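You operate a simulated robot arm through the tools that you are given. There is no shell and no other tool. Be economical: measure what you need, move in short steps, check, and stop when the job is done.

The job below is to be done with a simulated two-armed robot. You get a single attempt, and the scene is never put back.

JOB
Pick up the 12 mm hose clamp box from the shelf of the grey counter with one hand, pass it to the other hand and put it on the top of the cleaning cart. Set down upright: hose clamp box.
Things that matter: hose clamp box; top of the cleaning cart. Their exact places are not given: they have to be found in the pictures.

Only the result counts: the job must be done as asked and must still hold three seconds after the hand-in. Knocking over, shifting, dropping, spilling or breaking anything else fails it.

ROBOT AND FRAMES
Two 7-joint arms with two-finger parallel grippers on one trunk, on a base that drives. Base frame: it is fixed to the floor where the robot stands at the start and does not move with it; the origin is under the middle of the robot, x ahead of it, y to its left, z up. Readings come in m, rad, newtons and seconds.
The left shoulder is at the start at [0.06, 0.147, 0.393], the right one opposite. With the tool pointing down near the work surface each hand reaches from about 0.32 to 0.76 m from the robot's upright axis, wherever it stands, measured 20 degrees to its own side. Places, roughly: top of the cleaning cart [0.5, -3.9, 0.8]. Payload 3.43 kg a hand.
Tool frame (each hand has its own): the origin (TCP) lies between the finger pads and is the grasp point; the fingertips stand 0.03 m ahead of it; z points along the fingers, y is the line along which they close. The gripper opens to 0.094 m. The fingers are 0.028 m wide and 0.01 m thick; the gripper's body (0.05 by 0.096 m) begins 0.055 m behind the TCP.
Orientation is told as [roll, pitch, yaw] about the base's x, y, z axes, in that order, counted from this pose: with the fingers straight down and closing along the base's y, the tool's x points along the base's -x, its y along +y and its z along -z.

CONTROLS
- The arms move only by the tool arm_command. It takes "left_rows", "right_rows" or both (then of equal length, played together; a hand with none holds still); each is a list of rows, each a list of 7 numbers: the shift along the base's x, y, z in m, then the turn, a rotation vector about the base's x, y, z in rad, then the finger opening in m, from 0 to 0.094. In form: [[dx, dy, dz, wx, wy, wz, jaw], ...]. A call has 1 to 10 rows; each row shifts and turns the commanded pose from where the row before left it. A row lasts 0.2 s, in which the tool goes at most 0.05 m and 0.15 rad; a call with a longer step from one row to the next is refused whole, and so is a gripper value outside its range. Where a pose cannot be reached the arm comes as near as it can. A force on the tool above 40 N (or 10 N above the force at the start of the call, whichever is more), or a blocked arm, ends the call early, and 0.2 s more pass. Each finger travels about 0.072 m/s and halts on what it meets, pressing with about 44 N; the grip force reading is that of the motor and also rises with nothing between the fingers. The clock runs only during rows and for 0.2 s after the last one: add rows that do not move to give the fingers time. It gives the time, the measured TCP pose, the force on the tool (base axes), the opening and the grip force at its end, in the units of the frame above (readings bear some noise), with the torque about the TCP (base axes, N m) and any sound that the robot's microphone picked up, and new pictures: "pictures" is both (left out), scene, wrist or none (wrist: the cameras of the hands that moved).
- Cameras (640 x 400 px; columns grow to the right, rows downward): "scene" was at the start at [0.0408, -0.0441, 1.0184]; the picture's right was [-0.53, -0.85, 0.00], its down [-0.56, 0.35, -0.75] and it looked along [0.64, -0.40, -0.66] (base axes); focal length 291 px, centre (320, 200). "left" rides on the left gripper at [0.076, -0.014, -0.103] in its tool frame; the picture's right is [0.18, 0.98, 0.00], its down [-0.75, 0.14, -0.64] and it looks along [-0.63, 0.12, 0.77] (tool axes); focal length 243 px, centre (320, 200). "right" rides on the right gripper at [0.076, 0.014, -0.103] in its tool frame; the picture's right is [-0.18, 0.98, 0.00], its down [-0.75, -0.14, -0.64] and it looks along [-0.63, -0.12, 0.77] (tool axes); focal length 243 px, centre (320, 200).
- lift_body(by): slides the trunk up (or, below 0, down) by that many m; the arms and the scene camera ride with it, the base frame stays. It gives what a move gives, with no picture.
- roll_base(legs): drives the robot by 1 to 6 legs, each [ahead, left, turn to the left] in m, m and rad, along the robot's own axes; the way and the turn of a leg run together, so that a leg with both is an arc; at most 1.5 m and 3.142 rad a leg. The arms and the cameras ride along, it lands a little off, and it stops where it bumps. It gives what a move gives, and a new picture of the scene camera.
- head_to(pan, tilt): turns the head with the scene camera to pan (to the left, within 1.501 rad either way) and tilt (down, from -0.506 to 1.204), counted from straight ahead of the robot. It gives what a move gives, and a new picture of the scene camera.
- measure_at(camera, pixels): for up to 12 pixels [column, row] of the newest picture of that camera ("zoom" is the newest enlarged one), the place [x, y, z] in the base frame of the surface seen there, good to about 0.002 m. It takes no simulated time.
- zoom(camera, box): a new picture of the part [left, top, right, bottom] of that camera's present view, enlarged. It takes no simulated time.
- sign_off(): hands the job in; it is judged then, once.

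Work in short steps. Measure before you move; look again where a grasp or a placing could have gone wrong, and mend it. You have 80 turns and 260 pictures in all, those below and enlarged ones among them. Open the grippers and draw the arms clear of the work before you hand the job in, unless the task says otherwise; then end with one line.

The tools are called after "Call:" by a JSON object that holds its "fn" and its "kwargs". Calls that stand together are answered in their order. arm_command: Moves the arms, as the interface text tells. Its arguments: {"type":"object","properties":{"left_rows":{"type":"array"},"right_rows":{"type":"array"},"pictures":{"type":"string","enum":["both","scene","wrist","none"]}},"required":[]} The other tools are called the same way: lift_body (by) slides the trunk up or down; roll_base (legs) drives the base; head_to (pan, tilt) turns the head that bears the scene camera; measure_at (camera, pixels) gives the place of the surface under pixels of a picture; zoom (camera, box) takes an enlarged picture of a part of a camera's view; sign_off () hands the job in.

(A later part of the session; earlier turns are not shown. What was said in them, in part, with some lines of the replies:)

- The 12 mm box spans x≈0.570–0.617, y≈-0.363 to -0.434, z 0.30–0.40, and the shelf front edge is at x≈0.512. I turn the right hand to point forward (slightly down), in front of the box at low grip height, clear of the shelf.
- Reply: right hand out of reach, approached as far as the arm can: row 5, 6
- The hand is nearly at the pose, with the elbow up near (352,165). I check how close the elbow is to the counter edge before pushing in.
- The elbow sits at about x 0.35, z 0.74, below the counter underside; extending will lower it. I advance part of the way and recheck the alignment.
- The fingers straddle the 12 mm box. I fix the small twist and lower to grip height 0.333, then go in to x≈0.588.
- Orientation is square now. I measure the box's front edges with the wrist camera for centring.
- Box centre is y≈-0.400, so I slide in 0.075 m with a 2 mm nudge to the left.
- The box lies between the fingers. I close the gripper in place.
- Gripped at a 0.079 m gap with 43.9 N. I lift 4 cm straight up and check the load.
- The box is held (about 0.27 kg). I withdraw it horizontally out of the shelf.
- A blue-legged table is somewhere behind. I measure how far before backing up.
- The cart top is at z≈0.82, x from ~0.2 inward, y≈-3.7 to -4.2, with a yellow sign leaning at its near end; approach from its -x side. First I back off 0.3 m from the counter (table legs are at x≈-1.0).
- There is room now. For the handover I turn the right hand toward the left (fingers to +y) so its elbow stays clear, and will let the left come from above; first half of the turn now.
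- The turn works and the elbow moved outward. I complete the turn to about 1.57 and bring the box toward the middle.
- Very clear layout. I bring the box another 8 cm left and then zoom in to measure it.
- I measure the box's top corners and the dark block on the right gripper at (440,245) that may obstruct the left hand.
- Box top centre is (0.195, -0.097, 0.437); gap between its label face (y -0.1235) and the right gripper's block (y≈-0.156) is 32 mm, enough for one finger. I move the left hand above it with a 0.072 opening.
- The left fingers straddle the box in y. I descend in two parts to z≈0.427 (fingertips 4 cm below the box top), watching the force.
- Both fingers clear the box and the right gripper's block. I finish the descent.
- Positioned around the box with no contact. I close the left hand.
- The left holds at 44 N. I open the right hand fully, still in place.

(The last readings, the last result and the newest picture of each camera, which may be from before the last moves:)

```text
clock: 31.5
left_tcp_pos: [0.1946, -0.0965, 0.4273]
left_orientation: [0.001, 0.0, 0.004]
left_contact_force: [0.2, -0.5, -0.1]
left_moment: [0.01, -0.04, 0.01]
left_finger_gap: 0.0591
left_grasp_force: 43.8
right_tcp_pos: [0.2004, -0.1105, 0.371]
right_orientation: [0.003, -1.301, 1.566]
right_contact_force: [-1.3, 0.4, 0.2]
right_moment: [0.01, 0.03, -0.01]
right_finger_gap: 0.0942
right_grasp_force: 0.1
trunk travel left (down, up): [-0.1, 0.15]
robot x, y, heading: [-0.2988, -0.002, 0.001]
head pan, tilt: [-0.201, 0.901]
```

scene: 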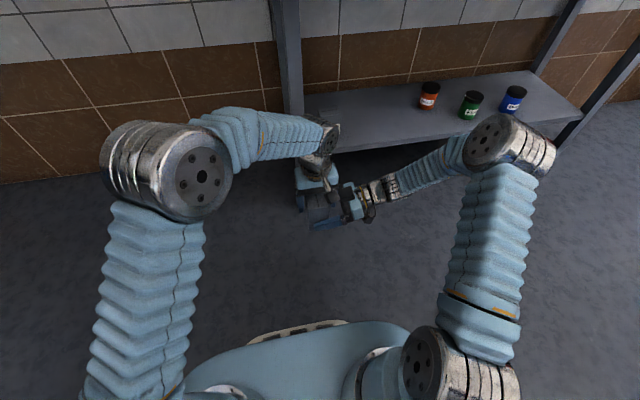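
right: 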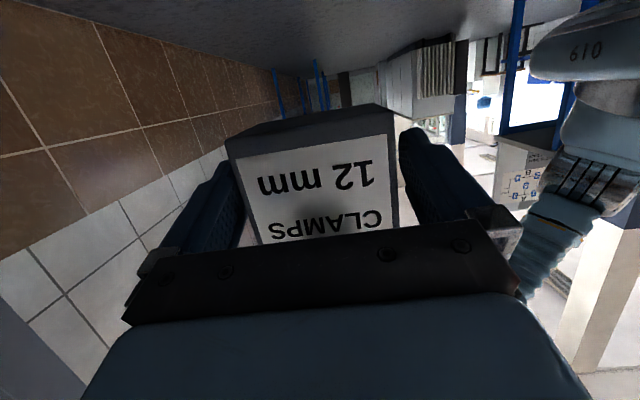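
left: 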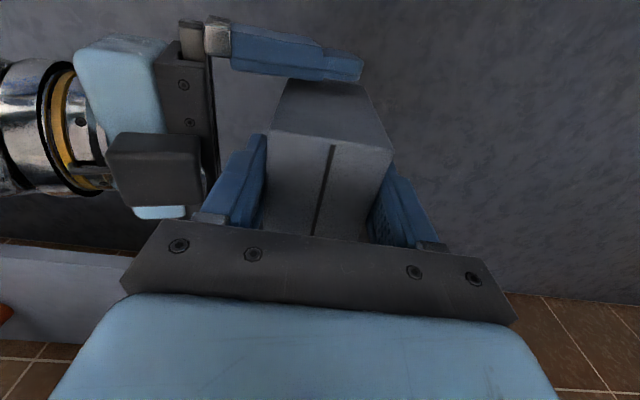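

The right hand is open. I withdraw it along -y, away from the box.

Call:
{"fn": "arm_command", "kwargs": {"right_rows": [[0, -0.015, 0, 0, 0, 0, 0.094], [0, -0.025, 0, 0, 0, 0, 0.094], [0, -0.03, 0, 0, 0, 0, 0.094], [0, -0.04, 0, 0, 0, 0, 0.094], [0, -0.04, 0, 0, 0, 0, 0.094], [0, 0, 0, 0, 0, 0, 0.094]], "left_rows": [[0, 0, 0, 0, 0, 0, 0.025], [0, 0, 0, 0, 0, 0, 0.025], [0, 0, 0, 0, 0, 0, 0.025], [0, 0, 0, 0, 0, 0, 0.025], [0, 0, 0, 0, 0, 0, 0.025], [0, 0, 0, 0, 0, 0, 0.025]], "pictures": "both"}}

```text
clock: 32.9
left_tcp_pos: [0.195, -0.0965, 0.4274]
left_orientation: [0.001, -0.001, 0.001]
left_contact_force: [-0.2, 0.3, -0.6]
left_moment: [0.01, 0.03, -0.03]
left_finger_gap: 0.0588
left_grasp_force: 43.9
right_tcp_pos: [0.2005, -0.2591, 0.3715]
right_orientation: [0.002, -1.301, 1.567]
right_contact_force: [-0.1, -0.2, -0.4]
right_moment: [-0.02, -0.03, 0.03]
right_finger_gap: 0.0942
right_grasp_force: 0.2
trunk travel left (down, up): [-0.1, 0.15]
robot x, y, heading: [-0.2985, -0.0006, -0.003]
head pan, tilt: [-0.201, 0.901]
```

scene: 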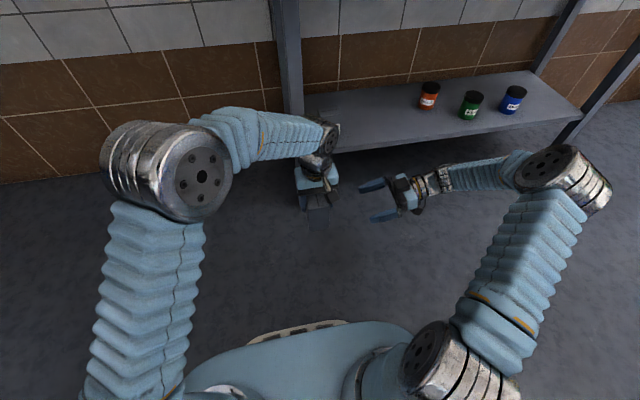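
right: 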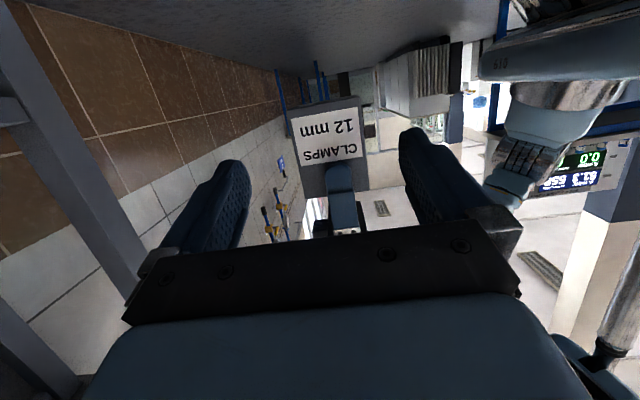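
left: 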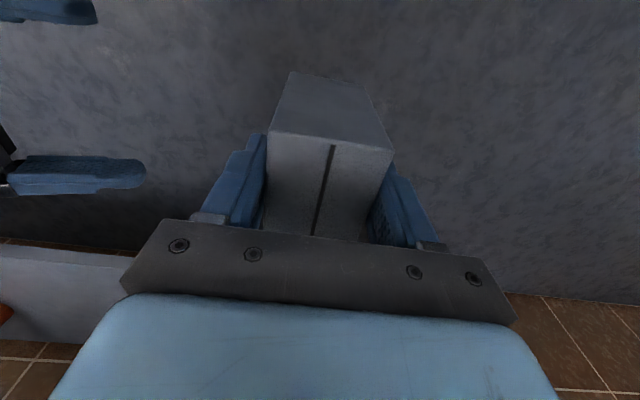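

The label "12 mm" shows the box held well by the left alone. I tuck the right hand back to its forward pose, out of the way for driving.

Call:
{"fn": "arm_command", "kwargs": {"right_rows": [[0, -0.02, 0, 0, 0, -0.15, 0.094], [0, -0.02, 0, 0, 0, -0.15, 0.094], [-0.01, -0.02, 0, 0, 0, -0.15, 0.094], [-0.01, -0.02, 0, 0, 0, -0.15, 0.094], [-0.01, -0.02, 0, 0, 0, -0.15, 0.094], [-0.01, -0.01, 0, 0, 0, -0.15, 0.094], [-0.01, -0.01, 0, 0, 0, -0.15, 0.094], [-0.01, -0.01, 0, 0, 0, -0.15, 0.094], [-0.01, 0, 0, 0, 0, -0.15, 0.094], [-0.01, 0, 0, 0, 0, -0.15, 0.094]], "pictures": "none"}}

Call:
{"fn": "head_to", "kwargs": {"pan": 0, "tilt": 0.5}}

Call:
{"fn": "roll_base", "kwargs": {"legs": [[0, 0, -1.57]]}}

```text
clock: 35.1
left_tcp_pos: [0.195, -0.0977, 0.4276]
left_orientation: [0.0, 0.0, 0.001]
left_contact_force: [-0.2, -0.3, 1.1]
left_moment: [-0.01, -0.02, -0.01]
left_finger_gap: 0.059
left_grasp_force: 44.0
right_tcp_pos: [0.1212, -0.3917, 0.3703]
right_orientation: [0.007, -1.301, 0.058]
right_contact_force: [-0.7, 0.0, 0.1]
right_moment: [0.04, 0.03, -0.04]
right_finger_gap: 0.0939
right_grasp_force: 0.0
trunk travel left (down, up): [-0.1, 0.15]
robot x, y, heading: [-0.2994, 0.0002, -0.001]
head pan, tilt: [-0.201, 0.901]
```

```text
clock: 35.9
left_tcp_pos: [0.194, -0.0971, 0.4267]
left_orientation: [0.0, -0.002, 0.001]
left_contact_force: [-0.8, 0.8, 0.4]
left_moment: [0.02, -0.01, -0.01]
left_finger_gap: 0.0591
left_grasp_force: 44.5
right_tcp_pos: [0.1215, -0.3913, 0.3709]
right_orientation: [0.004, -1.301, 0.068]
right_contact_force: [-0.1, -0.7, 0.0]
right_moment: [-0.01, 0.02, 0.0]
right_finger_gap: 0.0939
right_grasp_force: 0.0
trunk travel left (down, up): [-0.1, 0.15]
robot x, y, heading: [-0.2953, -0.0002, 0.004]
head pan, tilt: [0.0, 0.499]
```

scene: 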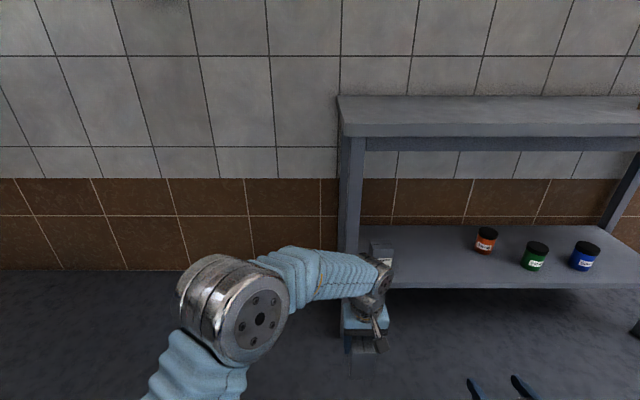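

```text
clock: 40.2
left_tcp_pos: [-0.3943, -0.4923, 0.4274]
left_orientation: [-0.001, -0.002, -1.568]
left_contact_force: [-0.7, 0.2, -0.6]
left_moment: [-0.01, 0.0, 0.01]
left_finger_gap: 0.059
left_grasp_force: 44.0
right_tcp_pos: [-0.6868, -0.4193, 0.3698]
right_orientation: [0.004, -1.3, -1.501]
right_contact_force: [-0.1, 0.1, 0.9]
right_moment: [0.0, 0.04, -0.01]
right_finger_gap: 0.0941
right_grasp_force: 0.1
trunk travel left (down, up): [-0.1, 0.15]
robot x, y, heading: [-0.2988, -0.0031, -1.568]
head pan, tilt: [0.0, 0.499]
```

scene: 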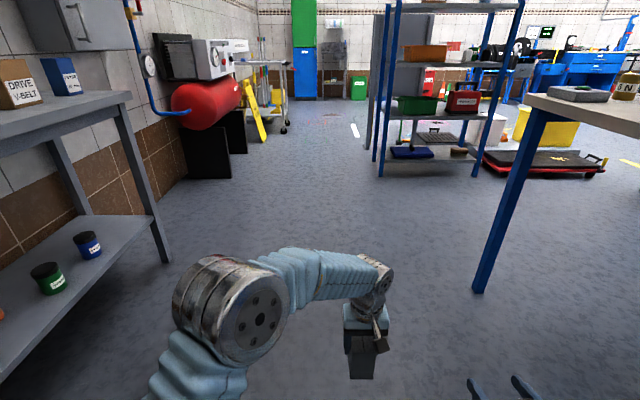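

Facing down the aisle with the box held. I measure the left elbow's outline, tank, rack and sign clearances before driving.

Call:
{"fn": "measure_at", "kwargs": {"camera": "scene", "pixels": [[182, 290], [150, 390], [130, 100], [165, 258], [225, 110], [262, 140], [380, 172], [243, 150], [245, 66], [283, 64], [480, 280], [285, 130]]}}

```text
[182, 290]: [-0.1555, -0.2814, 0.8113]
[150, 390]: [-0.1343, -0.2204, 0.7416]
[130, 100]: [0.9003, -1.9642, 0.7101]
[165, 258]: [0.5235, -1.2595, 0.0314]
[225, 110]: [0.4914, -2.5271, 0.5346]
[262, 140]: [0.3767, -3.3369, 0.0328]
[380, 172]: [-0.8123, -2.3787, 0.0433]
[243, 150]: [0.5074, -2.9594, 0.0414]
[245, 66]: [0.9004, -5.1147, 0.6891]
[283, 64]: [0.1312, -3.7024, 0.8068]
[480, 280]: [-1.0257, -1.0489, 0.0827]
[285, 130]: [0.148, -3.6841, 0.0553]
```

Plenty of clearance on the left, rack edge at x=-0.82 on the right. I shift 0.12 m left and drive 2.3 m ahead in two legs.

Call:
{"fn": "roll_base", "kwargs": {"legs": [[1.2, 0.12, 0], [1.2, 0, 0]]}}

```text
clock: 51.8
left_tcp_pos: [-0.2926, -2.8648, 0.4279]
left_orientation: [-0.002, -0.001, -1.582]
left_contact_force: [-0.2, -0.4, 0.2]
left_moment: [0.0, -0.01, 0.01]
left_finger_gap: 0.0588
left_grasp_force: 43.6
right_tcp_pos: [-0.5853, -2.7868, 0.3694]
right_orientation: [0.003, -1.301, -1.516]
right_contact_force: [0.2, 0.1, -0.5]
right_moment: [0.02, -0.03, 0.02]
right_finger_gap: 0.0939
right_grasp_force: 0.0
trunk travel left (down, up): [-0.1, 0.15]
robot x, y, heading: [-0.1909, -2.3706, -1.581]
head pan, tilt: [0.0, 0.499]
```

scene: 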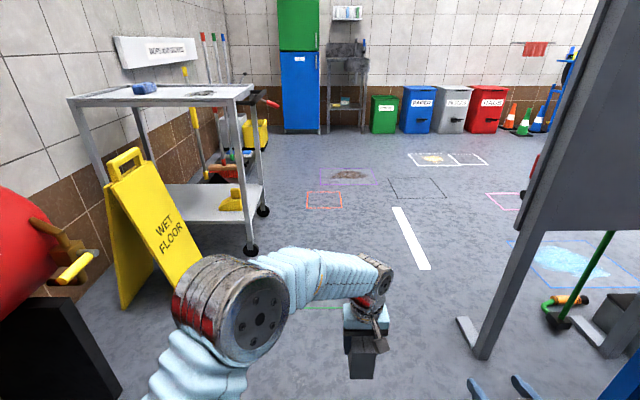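

The cart top is visible at (160,95) with a blue item at (145,88) and a dark patch at (200,94). I zoom and measure it.

Call:
{"fn": "zoom", "kwargs": {"camera": "scene", "box": [60, 60, 290, 200]}}

Call:
{"fn": "measure_at", "kwargs": {"camera": "scene", "pixels": [[72, 98], [252, 87], [238, 99], [130, 99], [110, 94], [180, 98], [225, 90], [200, 94], [145, 88], [265, 101], [485, 355], [228, 97]]}}

```text
2.78 times, centred on (175, 130) of scene
```

zoom: 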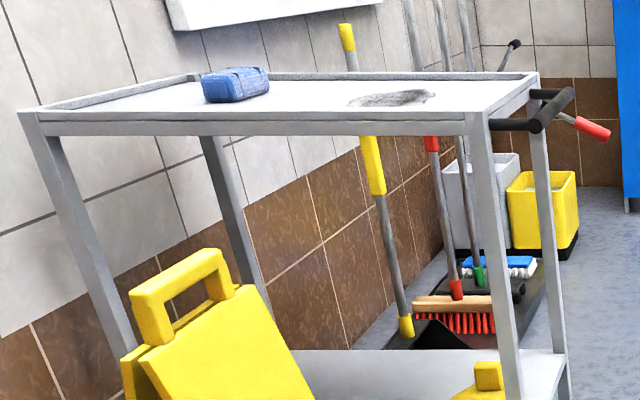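

```text
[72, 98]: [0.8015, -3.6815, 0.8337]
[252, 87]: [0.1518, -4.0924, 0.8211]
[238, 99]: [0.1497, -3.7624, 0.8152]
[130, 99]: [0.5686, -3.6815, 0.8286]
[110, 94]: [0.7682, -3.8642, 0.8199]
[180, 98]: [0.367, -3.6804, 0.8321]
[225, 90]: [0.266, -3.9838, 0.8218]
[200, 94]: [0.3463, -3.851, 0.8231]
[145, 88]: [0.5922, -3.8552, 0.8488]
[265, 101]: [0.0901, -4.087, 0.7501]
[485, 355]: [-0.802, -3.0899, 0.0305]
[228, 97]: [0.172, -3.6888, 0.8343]
```

Cart top: x 0.14–0.81, y -3.68 to -4.12, surface z≈0.823 with a low rim (~0.834), handle at its -x end; stain at x≈0.35 and sponge at x≈0.58. I plan to stand at the -x end facing +x; drive past the board foot (-0.80,-3.09), drift right, then turn left.

Call:
{"fn": "roll_base", "kwargs": {"legs": [[0.6, 0, 0], [1.0, -0.42, 0], [0, 0, 1.58]]}}

```text
clock: 56.9
left_tcp_pos: [-0.385, -3.6268, 0.4263]
left_orientation: [-0.004, 0.0, -1.615]
left_contact_force: [0.5, 0.6, -1.8]
left_moment: [0.0, 0.02, 0.01]
left_finger_gap: 0.0589
left_grasp_force: 43.5
right_tcp_pos: [-0.671, -3.5291, 0.3681]
right_orientation: [0.072, -1.296, -1.63]
right_contact_force: [-0.5, 0.4, 0.0]
right_moment: [0.01, 0.0, 0.0]
right_finger_gap: 0.0938
right_grasp_force: 0.0
trunk travel left (down, up): [-0.1, 0.15]
robot x, y, heading: [-0.2689, -3.1398, -1.61]
head pan, tilt: [0.0, 0.499]
stopped in leg 2: the robot was blocked; the commanded pose is now the measured one
```

scene: 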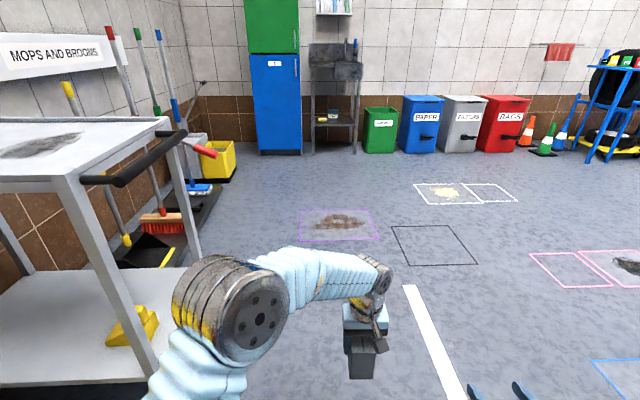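

Leg 2 was blocked, likely the right elbow at the board. I look to the right.

Call:
{"fn": "head_to", "kwargs": {"pan": -1.3, "tilt": 0.7}}

```text
clock: 58.3
left_tcp_pos: [-0.3853, -3.6272, 0.4269]
left_orientation: [-0.006, -0.002, -1.615]
left_contact_force: [-0.1, 0.0, -2.4]
left_moment: [0.02, 0.04, 0.02]
left_finger_gap: 0.0588
left_grasp_force: 43.7
right_tcp_pos: [-0.6716, -3.5281, 0.3684]
right_orientation: [0.078, -1.295, -1.634]
right_contact_force: [-0.6, 0.2, 0.4]
right_moment: [-0.01, 0.01, -0.02]
right_finger_gap: 0.0943
right_grasp_force: 0.0
trunk travel left (down, up): [-0.1, 0.15]
robot x, y, heading: [-0.2703, -3.1404, -1.618]
head pan, tilt: [-1.3, 0.7]
```

scene: 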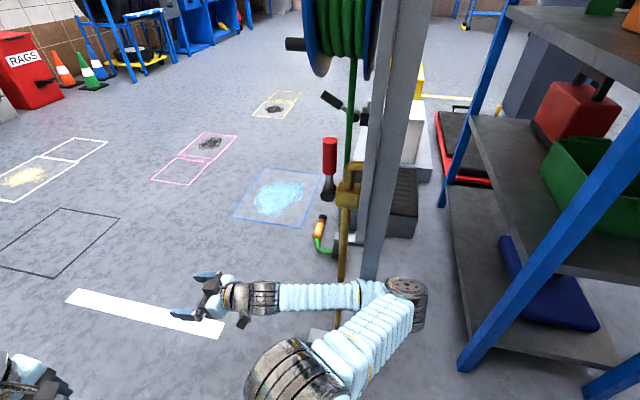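

The right elbow is wedged against the near side of the hose-stand post at (370,270). I move purely left 0.14 m to free it.

Call:
{"fn": "roll_base", "kwargs": {"legs": [[0, 0.14, 0]]}}

```text
clock: 59.6
left_tcp_pos: [-0.2458, -3.6331, 0.4265]
left_orientation: [0.002, -0.002, -1.615]
left_contact_force: [0.6, 0.2, -2.0]
left_moment: [0.01, 0.01, 0.03]
left_finger_gap: 0.059
left_grasp_force: 44.0
right_tcp_pos: [-0.533, -3.5357, 0.3651]
right_orientation: [0.096, -1.296, -1.65]
right_contact_force: [0.2, -0.8, -0.5]
right_moment: [0.02, -0.03, -0.03]
right_finger_gap: 0.094
right_grasp_force: 0.1
trunk travel left (down, up): [-0.1, 0.15]
robot x, y, heading: [-0.1259, -3.1455, -1.617]
head pan, tilt: [-1.3, 0.7]
```

scene: 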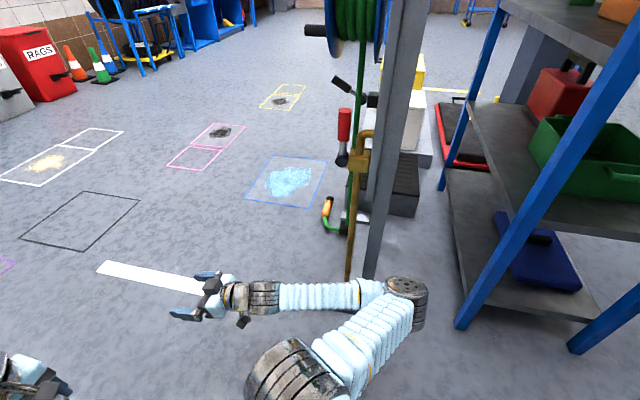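

Free again, and the stand looks unmoved. I measure the right elbow against the post to choose how far to drift back.

Call:
{"fn": "measure_at", "kwargs": {"camera": "scene", "pixels": [[395, 283], [420, 285], [422, 310], [370, 272], [382, 250], [350, 275], [355, 200], [270, 350]]}}

```text
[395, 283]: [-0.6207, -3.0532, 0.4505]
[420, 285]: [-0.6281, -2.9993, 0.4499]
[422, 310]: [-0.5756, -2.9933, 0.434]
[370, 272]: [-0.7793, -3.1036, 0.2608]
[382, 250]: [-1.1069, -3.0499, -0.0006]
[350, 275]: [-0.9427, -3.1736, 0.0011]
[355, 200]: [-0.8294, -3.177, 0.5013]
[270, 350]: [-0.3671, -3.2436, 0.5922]
```

The right elbow trails 0.14 m behind centre and 0.5 m out, so I must go further ahead before drifting right. I raise the trunk 0.15 m (left elbow clears the cart handle), then drive.

Call:
{"fn": "lift_body", "kwargs": {"by": 0.149}}

Call:
{"fn": "roll_base", "kwargs": {"legs": [[0.35, -0.03, 0], [0.5, -0.4, 0]]}}

```text
clock: 61.4
left_tcp_pos: [-0.2448, -3.6339, 0.5745]
left_orientation: [0.001, -0.001, -1.614]
left_contact_force: [0.9, 0.5, -1.5]
left_moment: [0.0, 0.0, 0.01]
left_finger_gap: 0.0587
left_grasp_force: 44.2
right_tcp_pos: [-0.5344, -3.5362, 0.5144]
right_orientation: [0.095, -1.294, -1.65]
right_contact_force: [0.2, 0.7, 0.1]
right_moment: [-0.02, -0.04, 0.0]
right_finger_gap: 0.0941
right_grasp_force: 0.1
trunk travel left (down, up): [-0.249, 0.001]
robot x, y, heading: [-0.1266, -3.148, -1.613]
head pan, tilt: [-1.3, 0.7]
```

```text
clock: 66.8
left_tcp_pos: [-0.725, -4.4555, 0.5756]
left_orientation: [0.003, -0.002, -1.627]
left_contact_force: [-0.6, 0.2, -1.7]
left_moment: [0.01, 0.07, 0.01]
left_finger_gap: 0.0592
left_grasp_force: 44.1
right_tcp_pos: [-1.0123, -4.3569, 0.5153]
right_orientation: [0.095, -1.295, -1.664]
right_contact_force: [-1.1, 0.6, 0.5]
right_moment: [-0.02, 0.0, 0.01]
right_finger_gap: 0.0937
right_grasp_force: 0.0
trunk travel left (down, up): [-0.249, 0.001]
robot x, y, heading: [-0.6008, -3.9707, -1.63]
head pan, tilt: [-1.3, 0.7]
```

scene: 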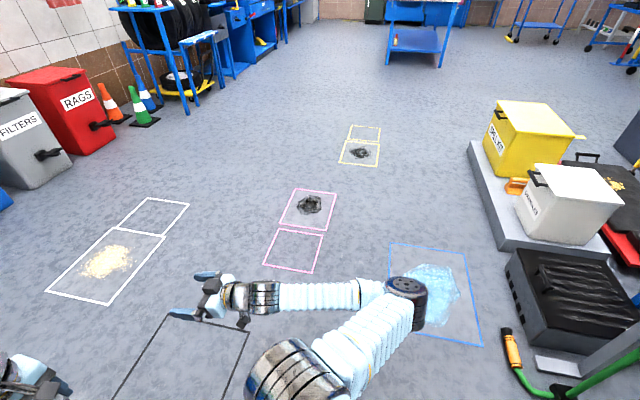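

Now at (-0.60,-3.97) in open space. I turn left to face the cart and look ahead.

Call:
{"fn": "roll_base", "kwargs": {"legs": [[0, 0, 1.63]]}}

Call:
{"fn": "head_to", "kwargs": {"pan": 0, "tilt": 0.5}}

```text
clock: 71.1
left_tcp_pos: [-0.11, -4.0811, 0.5759]
left_orientation: [0.002, -0.001, -0.027]
left_contact_force: [-0.5, 0.9, -2.0]
left_moment: [0.0, 0.03, -0.02]
left_finger_gap: 0.059
left_grasp_force: 43.8
right_tcp_pos: [-0.2026, -4.3707, 0.5143]
right_orientation: [0.096, -1.297, -0.067]
right_contact_force: [-0.2, -0.1, -0.3]
right_moment: [-0.01, 0.0, 0.0]
right_finger_gap: 0.0939
right_grasp_force: 0.1
trunk travel left (down, up): [-0.249, 0.001]
robot x, y, heading: [-0.6016, -3.9708, -0.031]
head pan, tilt: [-1.3, 0.7]
```

scene: 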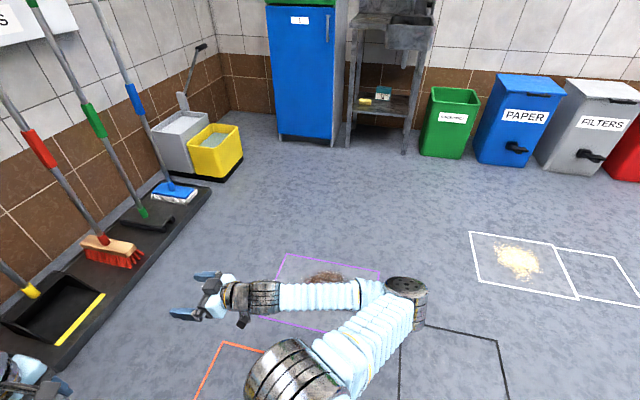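

```text
clock: 72.6
left_tcp_pos: [-0.1102, -4.0815, 0.5768]
left_orientation: [0.002, -0.002, -0.029]
left_contact_force: [-0.4, 0.0, -2.2]
left_moment: [0.03, 0.03, 0.0]
left_finger_gap: 0.0588
left_grasp_force: 43.6
right_tcp_pos: [-0.2036, -4.3705, 0.5144]
right_orientation: [0.095, -1.296, -0.067]
right_contact_force: [0.2, 0.3, 0.4]
right_moment: [0.01, -0.02, 0.01]
right_finger_gap: 0.0939
right_grasp_force: 0.0
trunk travel left (down, up): [-0.249, 0.001]
robot x, y, heading: [-0.6045, -3.9671, -0.033]
head pan, tilt: [0.0, 0.499]
```

scene: 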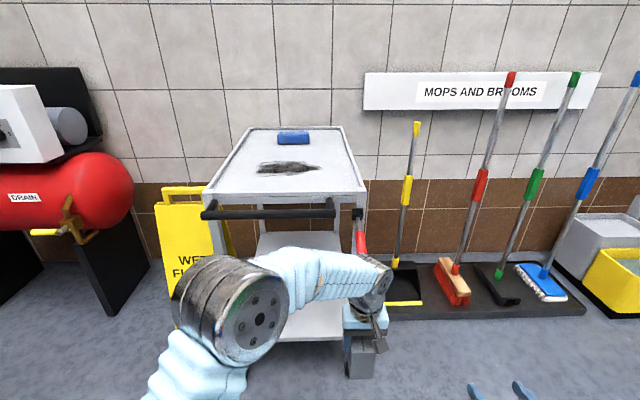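

Good view of the cart top: stain at (287,167), sponge at (293,137), free area around (285,184). I measure, and raise the left hand 0.2 m as a first step.

Call:
{"fn": "measure_at", "kwargs": {"camera": "scene", "pixels": [[285, 184], [258, 170], [318, 169], [287, 160], [287, 174], [210, 193], [362, 190], [270, 213], [335, 208], [285, 192], [320, 181], [240, 185]]}}

Call:
{"fn": "arm_command", "kwargs": {"left_rows": [[-0.005, 0.02, 0.025, 0, 0, 0, 0.025], [-0.005, 0.02, 0.025, 0, 0, 0, 0.025], [0, 0.02, 0.025, 0, 0, 0, 0.025], [0, 0.02, 0.025, 0, 0, 0, 0.025], [0, 0.01, 0.025, 0, 0, 0, 0.025], [0, 0, 0.025, 0, 0, 0, 0.025], [0, 0, 0.025, 0, 0, 0, 0.025], [0, 0, 0.025, 0, 0, 0, 0.025], [0, 0, 0, 0, 0, 0, 0.025]], "pictures": "both"}}

```text
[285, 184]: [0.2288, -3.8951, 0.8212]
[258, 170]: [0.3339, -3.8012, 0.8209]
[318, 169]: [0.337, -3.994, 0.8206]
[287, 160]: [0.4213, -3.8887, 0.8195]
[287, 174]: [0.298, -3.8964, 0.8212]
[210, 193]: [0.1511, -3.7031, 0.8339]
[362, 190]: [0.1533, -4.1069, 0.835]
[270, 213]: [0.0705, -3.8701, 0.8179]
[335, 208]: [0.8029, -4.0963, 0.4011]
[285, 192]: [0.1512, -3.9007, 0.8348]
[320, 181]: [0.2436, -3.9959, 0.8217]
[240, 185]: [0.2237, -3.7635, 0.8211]
```

```text
clock: 74.6
left_tcp_pos: [-0.1197, -3.9924, 0.776]
left_orientation: [0.003, -0.001, -0.029]
left_contact_force: [0.3, -0.6, -1.6]
left_moment: [-0.01, 0.03, -0.02]
left_finger_gap: 0.0588
left_grasp_force: 43.9
right_tcp_pos: [-0.2039, -4.3707, 0.5147]
right_orientation: [0.094, -1.296, -0.065]
right_contact_force: [1.0, -0.5, -0.1]
right_moment: [0.01, -0.01, 0.0]
right_finger_gap: 0.0939
right_grasp_force: 0.1
trunk travel left (down, up): [-0.249, 0.001]
robot x, y, heading: [-0.6015, -3.97, -0.033]
head pan, tilt: [0.0, 0.499]
```

scene: 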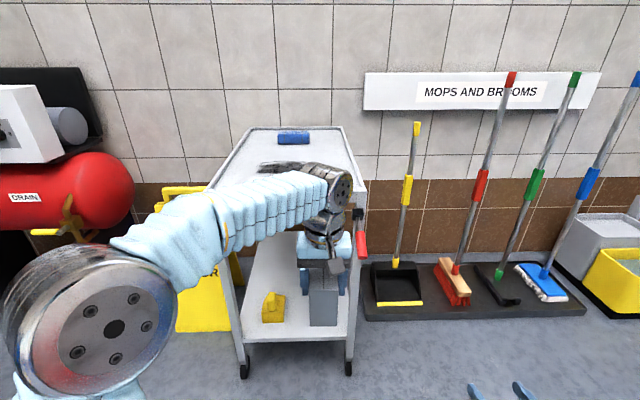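
left: 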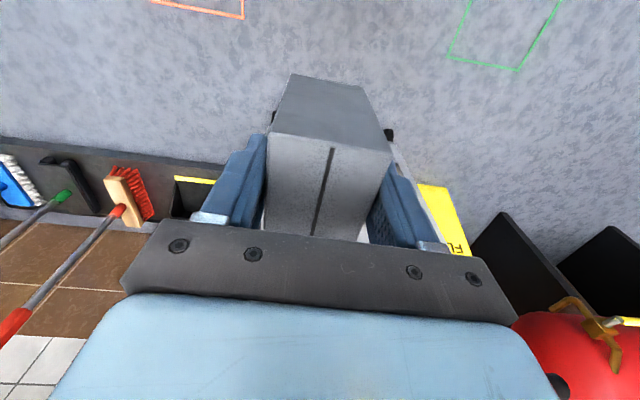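

The arm reaches up fine. I raise it another 0.19 m to clear the handle and rim.

Call:
{"fn": "arm_command", "kwargs": {"left_rows": [[0, 0, 0.025, 0, 0, 0, 0.025], [0, 0, 0.025, 0, 0, 0, 0.025], [0, 0, 0.025, 0, 0, 0, 0.025], [0, 0, 0.025, 0, 0, 0, 0.025], [0, 0, 0.025, 0, 0, 0, 0.025], [0, 0, 0.025, 0, 0, 0, 0.025], [0, 0, 0.025, 0, 0, 0, 0.025], [0, 0, 0.015, 0, 0, 0, 0.025], [0, 0, 0, 0, 0, 0, 0.025]], "pictures": "scene"}}

```text
clock: 76.6
left_tcp_pos: [-0.1268, -3.9909, 0.9433]
left_orientation: [0.004, 0.0, -0.03]
left_contact_force: [0.0, -0.1, -1.4]
left_moment: [0.0, -0.01, 0.04]
left_finger_gap: 0.0588
left_grasp_force: 43.9
left hand out of reach, approached as far as the arm can: row 7, 8
right_tcp_pos: [-0.2034, -4.3702, 0.5137]
right_orientation: [0.093, -1.295, -0.068]
right_contact_force: [0.0, 1.0, 1.1]
right_moment: [-0.02, 0.0, -0.01]
right_finger_gap: 0.0939
right_grasp_force: 0.1
trunk travel left (down, up): [-0.249, 0.001]
robot x, y, heading: [-0.6015, -3.9684, -0.027]
head pan, tilt: [0.0, 0.499]
```

scene: 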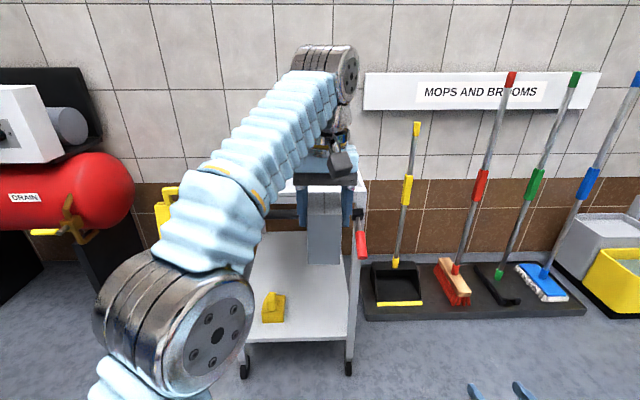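

The hand tops out at z=0.943, so the box bottom is at ≈0.853, 18 mm above the rim. I check the left elbow and base-front against the handle (x≈0.055) before driving in.

Call:
{"fn": "measure_at", "kwargs": {"camera": "scene", "pixels": [[220, 270], [245, 300], [200, 260], [240, 200], [250, 350], [262, 215], [325, 262], [312, 262]]}}

Call:
{"fn": "head_to", "kwargs": {"pan": 0, "tilt": 1.1}}

```text
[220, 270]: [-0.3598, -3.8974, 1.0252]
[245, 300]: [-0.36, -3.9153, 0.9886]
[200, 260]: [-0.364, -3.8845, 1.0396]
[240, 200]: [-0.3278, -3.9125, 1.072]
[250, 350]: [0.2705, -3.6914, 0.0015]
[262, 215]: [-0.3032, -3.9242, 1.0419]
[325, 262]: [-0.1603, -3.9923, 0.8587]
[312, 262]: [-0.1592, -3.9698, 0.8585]
```

```text
clock: 77.6
left_tcp_pos: [-0.1273, -3.9924, 0.942]
left_orientation: [0.003, 0.0, -0.029]
left_contact_force: [0.5, -0.1, -1.8]
left_moment: [0.02, 0.01, -0.01]
left_finger_gap: 0.0588
left_grasp_force: 44.3
right_tcp_pos: [-0.2027, -4.3712, 0.5151]
right_orientation: [0.094, -1.294, -0.066]
right_contact_force: [0.2, -0.2, 0.4]
right_moment: [0.01, 0.0, 0.03]
right_finger_gap: 0.0942
right_grasp_force: 0.0
trunk travel left (down, up): [-0.249, 0.001]
robot x, y, heading: [-0.6035, -3.9688, -0.031]
head pan, tilt: [0.0, 1.1]
```

scene: 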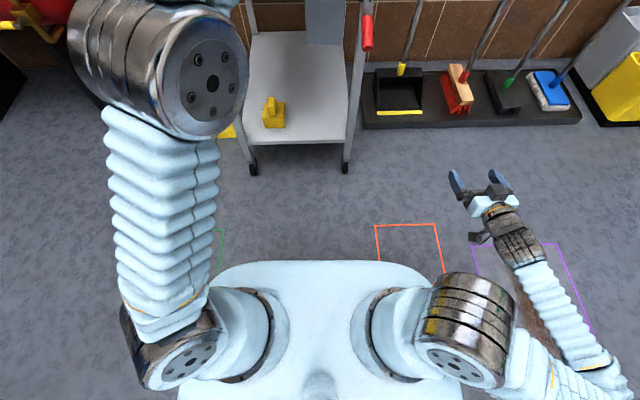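

The left elbow is at z≥0.95, above the handle. I check the body's front extent.

Call:
{"fn": "measure_at", "kwargs": {"camera": "scene", "pixels": [[320, 266], [240, 272], [420, 272], [470, 285], [160, 370], [140, 130], [200, 135], [230, 300]]}}

```text
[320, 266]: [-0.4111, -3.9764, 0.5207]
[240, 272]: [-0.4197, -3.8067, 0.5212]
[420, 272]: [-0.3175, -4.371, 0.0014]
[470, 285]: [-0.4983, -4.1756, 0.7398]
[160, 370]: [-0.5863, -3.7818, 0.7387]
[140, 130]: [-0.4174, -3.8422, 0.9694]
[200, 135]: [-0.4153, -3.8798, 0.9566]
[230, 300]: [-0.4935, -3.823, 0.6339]
```

Body front reaches 0.19 m ahead of the axis, so driving 0.35 m leaves ~0.1 m to the handle. I drive in.

Call:
{"fn": "roll_base", "kwargs": {"legs": [[0.2, 0, 0], [0.145, 0.01, 0.03]]}}

Call:
{"fn": "head_to", "kwargs": {"pan": 0, "tilt": 0.75}}

```text
clock: 80.1
left_tcp_pos: [0.218, -3.9703, 0.9424]
left_orientation: [0.004, 0.001, 0.009]
left_contact_force: [-0.7, 0.3, -1.4]
left_moment: [-0.04, 0.03, -0.03]
left_finger_gap: 0.0588
left_grasp_force: 43.9
right_tcp_pos: [0.1558, -4.3534, 0.5158]
right_orientation: [0.096, -1.292, -0.029]
right_contact_force: [0.1, -0.2, 0.2]
right_moment: [0.03, 0.03, 0.01]
right_finger_gap: 0.0942
right_grasp_force: 0.2
trunk travel left (down, up): [-0.249, 0.001]
robot x, y, heading: [-0.2529, -3.9668, 0.01]
head pan, tilt: [0.0, 1.1]
```

scene: 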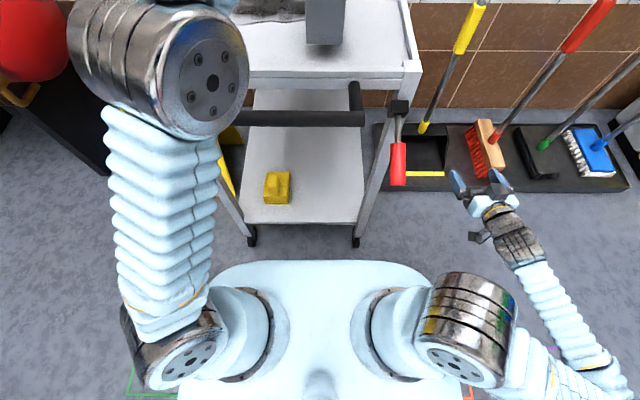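

```text
clock: 81.0
left_tcp_pos: [0.2188, -3.9693, 0.9422]
left_orientation: [0.003, 0.001, 0.01]
left_contact_force: [-1.0, -0.4, -1.6]
left_moment: [0.0, 0.03, 0.01]
left_finger_gap: 0.059
left_grasp_force: 44.0
right_tcp_pos: [0.157, -4.3522, 0.5142]
right_orientation: [0.095, -1.296, -0.028]
right_contact_force: [0.1, 0.1, 0.1]
right_moment: [0.0, 0.01, 0.02]
right_finger_gap: 0.0941
right_grasp_force: 0.1
trunk travel left (down, up): [-0.249, 0.001]
robot x, y, heading: [-0.2547, -3.9606, 0.004]
head pan, tilt: [0.0, 0.75]
```

scene: 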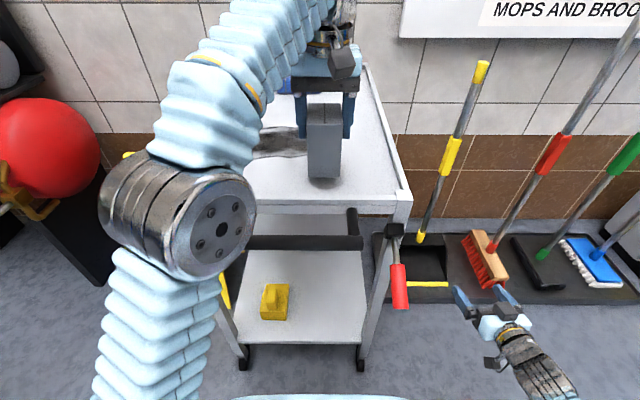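

The box hovers over the free strip. I nudge 12 mm ahead and lower 20 mm, then check.

Call:
{"fn": "arm_command", "kwargs": {"left_rows": [[0.012, 0, 0, 0, 0, 0, 0.025], [0, 0, -0.01, 0, 0, 0, 0.025], [0, 0, -0.01, 0, 0, 0, 0.025], [0, 0, 0, 0, 0, 0, 0.025]], "pictures": "both"}}

Call:
{"fn": "zoom", "kwargs": {"camera": "scene", "box": [240, 80, 420, 220]}}

```text
clock: 82.0
left_tcp_pos: [0.2184, -3.9707, 0.9223]
left_orientation: [0.005, 0.0, 0.009]
left_contact_force: [0.2, -0.9, -3.2]
left_moment: [-0.03, 0.02, 0.0]
left_finger_gap: 0.059
left_grasp_force: 43.7
left hand out of reach, approached as far as the arm can: row 1
right_tcp_pos: [0.1562, -4.3521, 0.5139]
right_orientation: [0.094, -1.295, -0.028]
right_contact_force: [0.7, -0.8, -0.7]
right_moment: [-0.01, -0.03, 0.01]
right_finger_gap: 0.0941
right_grasp_force: 0.0
trunk travel left (down, up): [-0.249, 0.001]
robot x, y, heading: [-0.256, -3.9655, 0.012]
head pan, tilt: [0.0, 0.75]
```

scene: 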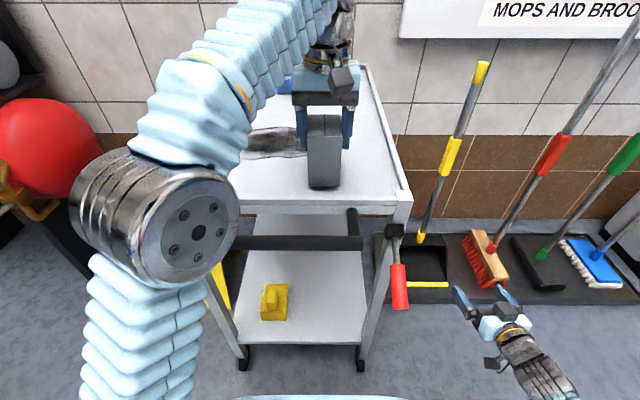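
left: 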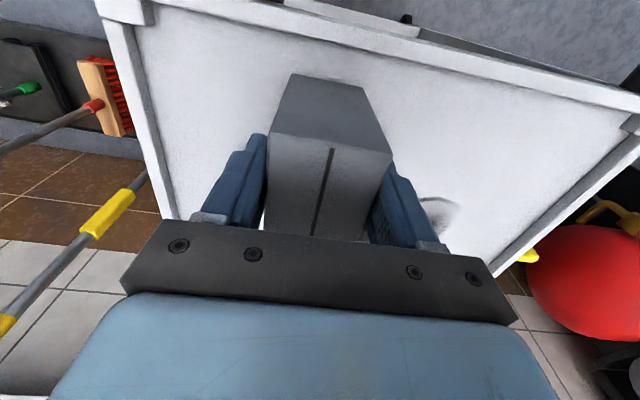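

```text
2.86 times, centred on (330, 150) of scene
```

zoom: 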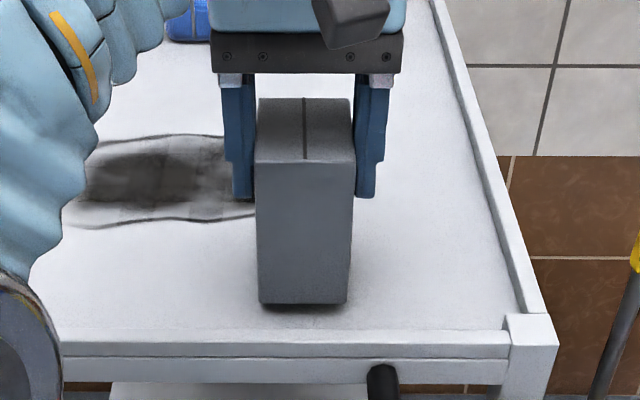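

The box has a contact shadow just under it. I measure the bottom edge, table and rim inner edge.

Call:
{"fn": "measure_at", "kwargs": {"camera": "zoom", "pixels": [[305, 298], [305, 320], [400, 320], [300, 333], [265, 298], [345, 298], [430, 250], [305, 340]]}}

```text
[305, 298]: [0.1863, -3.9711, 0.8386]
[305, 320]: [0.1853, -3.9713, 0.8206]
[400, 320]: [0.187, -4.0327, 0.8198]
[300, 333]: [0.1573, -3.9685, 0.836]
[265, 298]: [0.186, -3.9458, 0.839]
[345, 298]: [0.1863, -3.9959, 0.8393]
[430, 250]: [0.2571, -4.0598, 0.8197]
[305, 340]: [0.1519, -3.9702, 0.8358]
```

About 11–14 mm of gap remains. I nudge 8 mm ahead and lower in small steps.

Call:
{"fn": "arm_command", "kwargs": {"left_rows": [[0.008, 0, 0, 0, 0, 0, 0.025], [0, 0, -0.004, 0, 0, 0, 0.025], [0, 0, -0.003, 0, 0, 0, 0.025], [0, 0, -0.002, 0, 0, 0, 0.025], [0, 0, 0, 0, 0, 0, 0.025]], "pictures": "none"}}

Call:
{"fn": "zoom", "kwargs": {"camera": "scene", "box": [280, 150, 380, 220]}}

```text
clock: 83.2
left_tcp_pos: [0.2259, -3.9705, 0.9132]
left_orientation: [0.003, -0.001, 0.011]
left_contact_force: [-0.2, -0.6, -2.4]
left_moment: [0.02, 0.01, 0.0]
left_finger_gap: 0.0588
left_grasp_force: 44.0
right_tcp_pos: [0.1549, -4.3524, 0.5134]
right_orientation: [0.096, -1.296, -0.027]
right_contact_force: [0.2, -0.1, 0.1]
right_moment: [0.03, 0.0, 0.04]
right_finger_gap: 0.094
right_grasp_force: 0.1
trunk travel left (down, up): [-0.249, 0.001]
robot x, y, heading: [-0.2528, -3.9666, 0.007]
head pan, tilt: [0.0, 0.75]
```

```text
5.71 times, centred on (330, 185) of scene
```

zoom: 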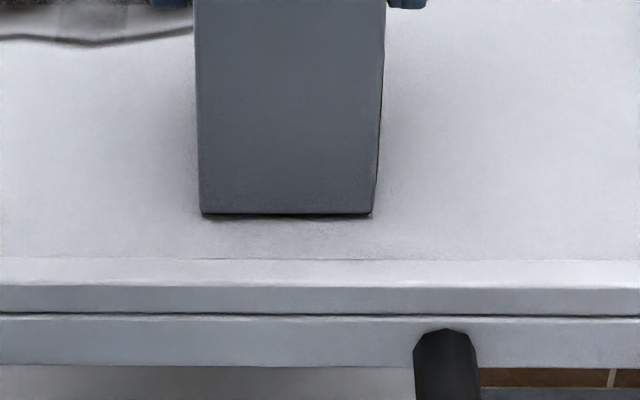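

Very near the surface; I lower in 1.5 mm steps until the upward force rises.

Call:
{"fn": "arm_command", "kwargs": {"left_rows": [[0, 0, -0.0015, 0, 0, 0, 0.025], [0, 0, -0.0015, 0, 0, 0, 0.025], [0, 0, 0, 0, 0, 0, 0.025]], "pictures": "none"}}

```text
clock: 84.0
left_tcp_pos: [0.2251, -3.9699, 0.9105]
left_orientation: [0.002, 0.0, 0.009]
left_contact_force: [1.7, -0.1, 4.4]
left_moment: [-0.06, -0.44, 0.06]
left_finger_gap: 0.0592
left_grasp_force: 44.0
right_tcp_pos: [0.1555, -4.3525, 0.5144]
right_orientation: [0.095, -1.295, -0.027]
right_contact_force: [0.0, -0.2, 0.1]
right_moment: [0.02, -0.03, -0.01]
right_finger_gap: 0.0942
right_grasp_force: 0.1
trunk travel left (down, up): [-0.249, 0.001]
robot x, y, heading: [-0.255, -3.9706, 0.008]
head pan, tilt: [0.0, 0.75]
```

The force rose to +4.4 N: the box stands on the cart. I open the left fingers slightly to release it.

Call:
{"fn": "arm_command", "kwargs": {"left_rows": [[0, 0, 0, 0, 0, 0, 0.062], [0, 0, 0, 0, 0, 0, 0.07], [0, 0, 0, 0, 0, 0, 0.078], [0, 0, 0, 0, 0, 0, 0.078]], "pictures": "both"}}

```text
clock: 85.0
left_tcp_pos: [0.2259, -3.9702, 0.9096]
left_orientation: [0.004, 0.001, 0.008]
left_contact_force: [-0.5, 0.3, 0.2]
left_moment: [0.01, -0.02, 0.02]
left_finger_gap: 0.0778
left_grasp_force: 0.0
right_tcp_pos: [0.1544, -4.3514, 0.5147]
right_orientation: [0.095, -1.295, -0.028]
right_contact_force: [-0.3, -0.2, 0.0]
right_moment: [-0.04, -0.04, -0.04]
right_finger_gap: 0.0939
right_grasp_force: 0.1
trunk travel left (down, up): [-0.249, 0.001]
robot x, y, heading: [-0.2548, -3.9623, 0.012]
head pan, tilt: [0.0, 0.75]
```

scene: 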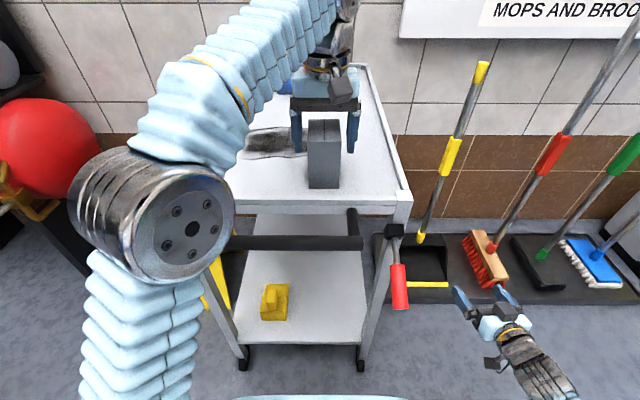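
left: 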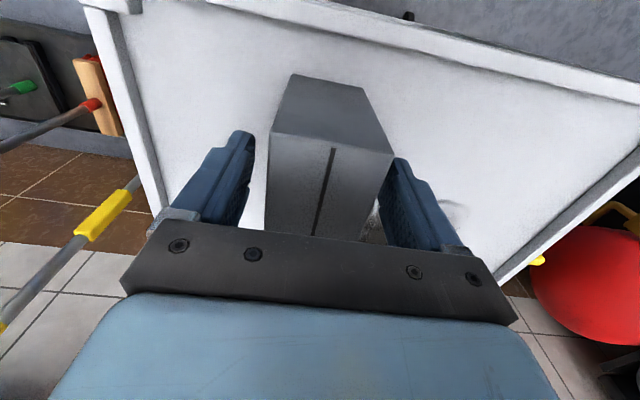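

Released and standing upright. The arm has little upward room here, so I open to 0.094, rise 2.5 cm (palm well above the box) and draw back along -x with the fingers straddling its sides.

Call:
{"fn": "arm_command", "kwargs": {"left_rows": [[0, 0, 0, 0, 0, 0, 0.094], [0, 0, 0.01, 0, 0, 0, 0.094], [0, 0, 0.015, 0, 0, 0, 0.094], [-0.01, 0, 0, 0, 0, 0, 0.094], [0, 0, 0, 0, 0, 0, 0.094]], "pictures": "both"}}

```text
clock: 86.2
left_tcp_pos: [0.2159, -3.9695, 0.9346]
left_orientation: [0.003, 0.0, 0.01]
left_contact_force: [-0.3, 0.5, 0.3]
left_moment: [0.0, -0.02, 0.0]
left_finger_gap: 0.0942
left_grasp_force: 0.1
right_tcp_pos: [0.1554, -4.3523, 0.5144]
right_orientation: [0.094, -1.296, -0.028]
right_contact_force: [-0.5, 0.4, 0.3]
right_moment: [-0.03, 0.0, 0.0]
right_finger_gap: 0.0941
right_grasp_force: 0.1
trunk travel left (down, up): [-0.249, 0.001]
robot x, y, heading: [-0.2564, -3.9645, 0.009]
head pan, tilt: [0.0, 0.75]
```

scene: 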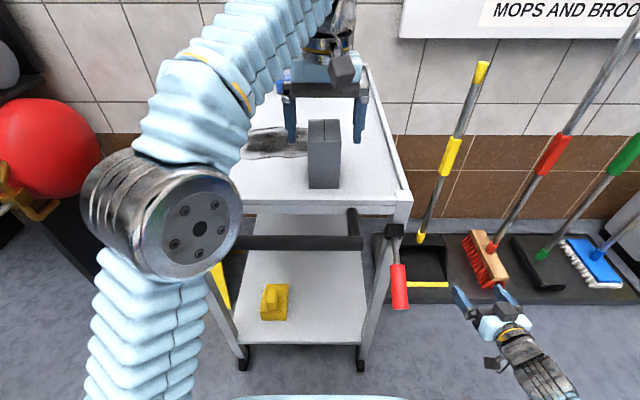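
left: 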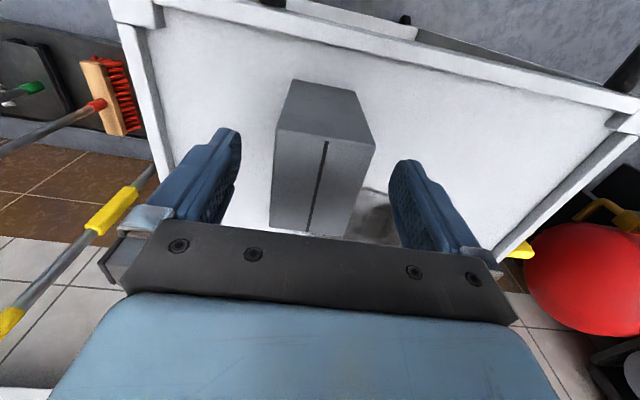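

The hand straddles with ~20 mm to each side. I draw back 0.12 m along -x.

Call:
{"fn": "arm_command", "kwargs": {"left_rows": [[-0.015, 0, 0, 0, 0, 0, 0.094], [-0.02, 0, 0, 0, 0, 0, 0.094], [-0.025, 0, 0, 0, 0, 0, 0.094], [-0.03, 0, 0, 0, 0, 0, 0.094], [-0.03, 0, 0, 0, 0, 0, 0.094], [0, 0, 0, 0, 0, 0, 0.094]], "pictures": "both"}}

```text
clock: 87.6
left_tcp_pos: [0.0924, -3.9695, 0.9359]
left_orientation: [0.004, 0.0, 0.008]
left_contact_force: [0.0, 0.6, -0.1]
left_moment: [0.02, 0.01, -0.01]
left_finger_gap: 0.0941
left_grasp_force: 0.0
right_tcp_pos: [0.1557, -4.3513, 0.5155]
right_orientation: [0.095, -1.295, -0.026]
right_contact_force: [-0.1, -0.1, 0.2]
right_moment: [0.02, 0.0, -0.02]
right_finger_gap: 0.0941
right_grasp_force: 0.1
trunk travel left (down, up): [-0.249, 0.001]
robot x, y, heading: [-0.2583, -3.969, 0.009]
head pan, tilt: [0.0, 0.75]
```

scene: 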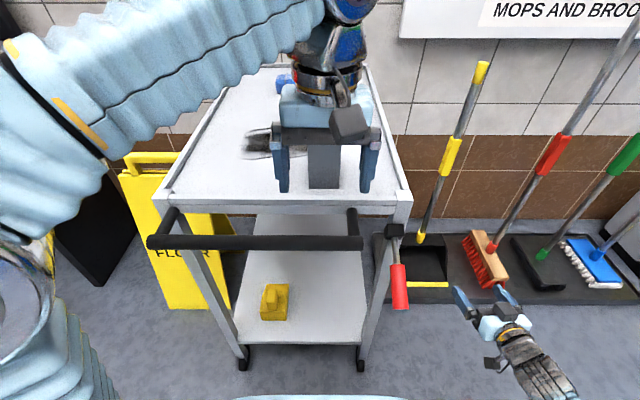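
left: 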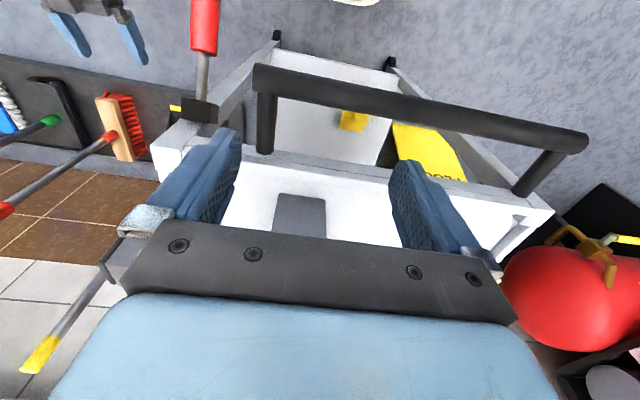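

The hand is clear of the box. I drive back 0.3 m and look at the final state.

Call:
{"fn": "roll_base", "kwargs": {"legs": [[-0.3, 0, 0]]}}

Call:
{"fn": "zoom", "kwargs": {"camera": "scene", "box": [180, 80, 420, 230]}}

```text
clock: 89.6
left_tcp_pos: [-0.2072, -3.972, 0.9353]
left_orientation: [0.003, -0.001, 0.01]
left_contact_force: [-0.5, 0.0, 0.5]
left_moment: [-0.02, 0.01, 0.01]
left_finger_gap: 0.094
left_grasp_force: 0.1
right_tcp_pos: [-0.1453, -4.3537, 0.5141]
right_orientation: [0.093, -1.294, -0.027]
right_contact_force: [0.0, -0.4, 0.1]
right_moment: [0.03, 0.01, 0.0]
right_finger_gap: 0.0942
right_grasp_force: 0.0
trunk travel left (down, up): [-0.249, 0.001]
robot x, y, heading: [-0.5549, -3.9722, 0.007]
head pan, tilt: [0.0, 0.75]
```

scene: 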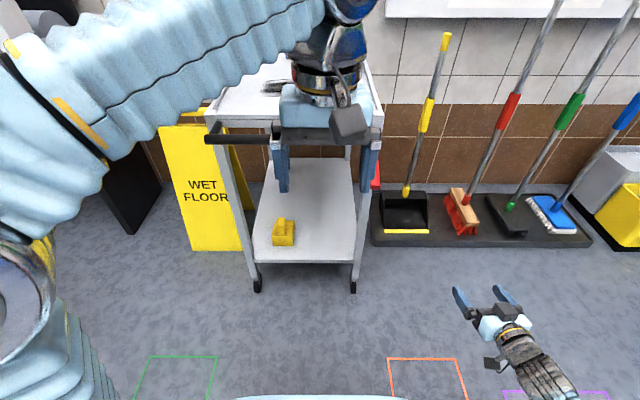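

```text
2.67 times, centred on (300, 155) of scene
```

zoom: 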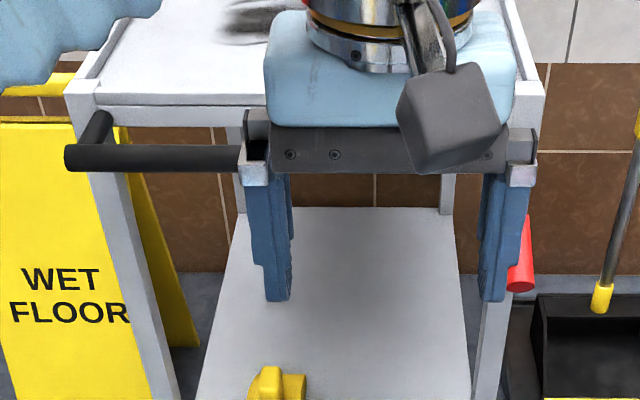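

The gripper hides the box, so I lower the left hand 0.3 m (free space here) to see the cart top.

Call:
{"fn": "arm_command", "kwargs": {"left_rows": [[0, 0.01, -0.03, 0, 0, 0, 0.094], [0, 0.01, -0.03, 0, 0, 0, 0.094], [0, 0.01, -0.03, 0, 0, 0, 0.094], [0, 0.01, -0.03, 0, 0, 0, 0.094], [0, 0.01, -0.03, 0, 0, 0, 0.094], [0, 0.01, -0.03, 0, 0, 0, 0.094], [0, 0.01, -0.03, 0, 0, 0, 0.094], [0, 0.01, -0.03, 0, 0, 0, 0.094], [0, 0.01, -0.03, 0, 0, 0, 0.094], [0, 0.01, -0.03, 0, 0, 0, 0.094]], "pictures": "none"}}

Call:
{"fn": "head_to", "kwargs": {"pan": 0, "tilt": 0.5}}

Call:
{"fn": "zoom", "kwargs": {"camera": "scene", "box": [180, 80, 420, 230]}}

```text
clock: 91.8
left_tcp_pos: [-0.2094, -3.8706, 0.6344]
left_orientation: [0.004, 0.0, 0.009]
left_contact_force: [-0.4, -0.8, 0.8]
left_moment: [0.0, 0.0, -0.01]
left_finger_gap: 0.0941
left_grasp_force: 0.1
right_tcp_pos: [-0.1465, -4.3558, 0.5143]
right_orientation: [0.094, -1.293, -0.028]
right_contact_force: [-0.2, 0.6, 0.3]
right_moment: [0.01, -0.02, 0.02]
right_finger_gap: 0.0939
right_grasp_force: 0.0
trunk travel left (down, up): [-0.249, 0.001]
robot x, y, heading: [-0.5576, -3.9703, 0.007]
head pan, tilt: [0.0, 0.75]
```

```text
clock: 92.6
left_tcp_pos: [-0.2077, -3.8722, 0.6347]
left_orientation: [0.005, 0.0, 0.009]
left_contact_force: [0.1, 0.5, 0.3]
left_moment: [-0.01, 0.02, -0.04]
left_finger_gap: 0.0941
left_grasp_force: 0.0
right_tcp_pos: [-0.1456, -4.3533, 0.5141]
right_orientation: [0.094, -1.296, -0.029]
right_contact_force: [-0.9, 0.3, 0.2]
right_moment: [-0.01, -0.01, -0.01]
right_finger_gap: 0.0939
right_grasp_force: 0.1
trunk travel left (down, up): [-0.249, 0.001]
robot x, y, heading: [-0.5592, -3.9665, 0.009]
head pan, tilt: [0.0, 0.499]
```

scene: 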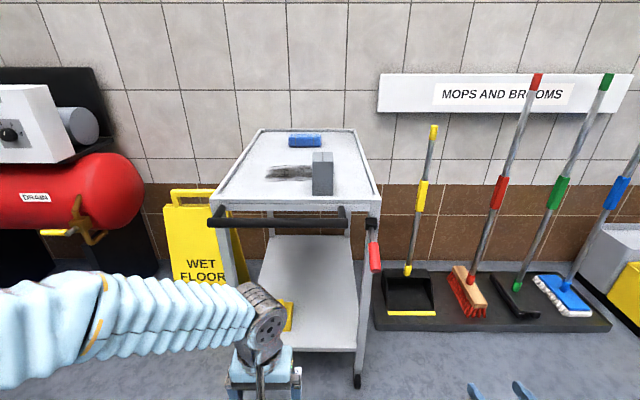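

```text
2.67 times, centred on (300, 155) of scene
```

zoom: 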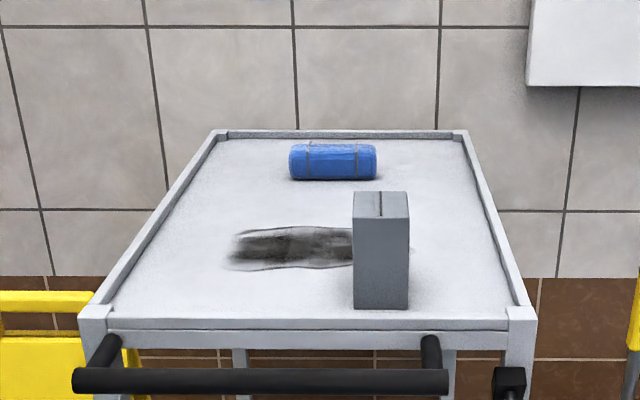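

The box stands upright on the cart top, both grippers are open and both arms are clear. I hand in.

Call:
{"fn": "sign_off", "kwargs": {}}

```text
The job is handed in.
```

The 12 mm hose clamp box is standing upright on the top of the cleaning cart. The right hand took it from the shelf, passed it to the left, and the left hand set it down. On the way to the cart, the robot's right elbow bumped the hose-stand post; in the picture afterwards the stand looked unmoved, though I did not measure it.
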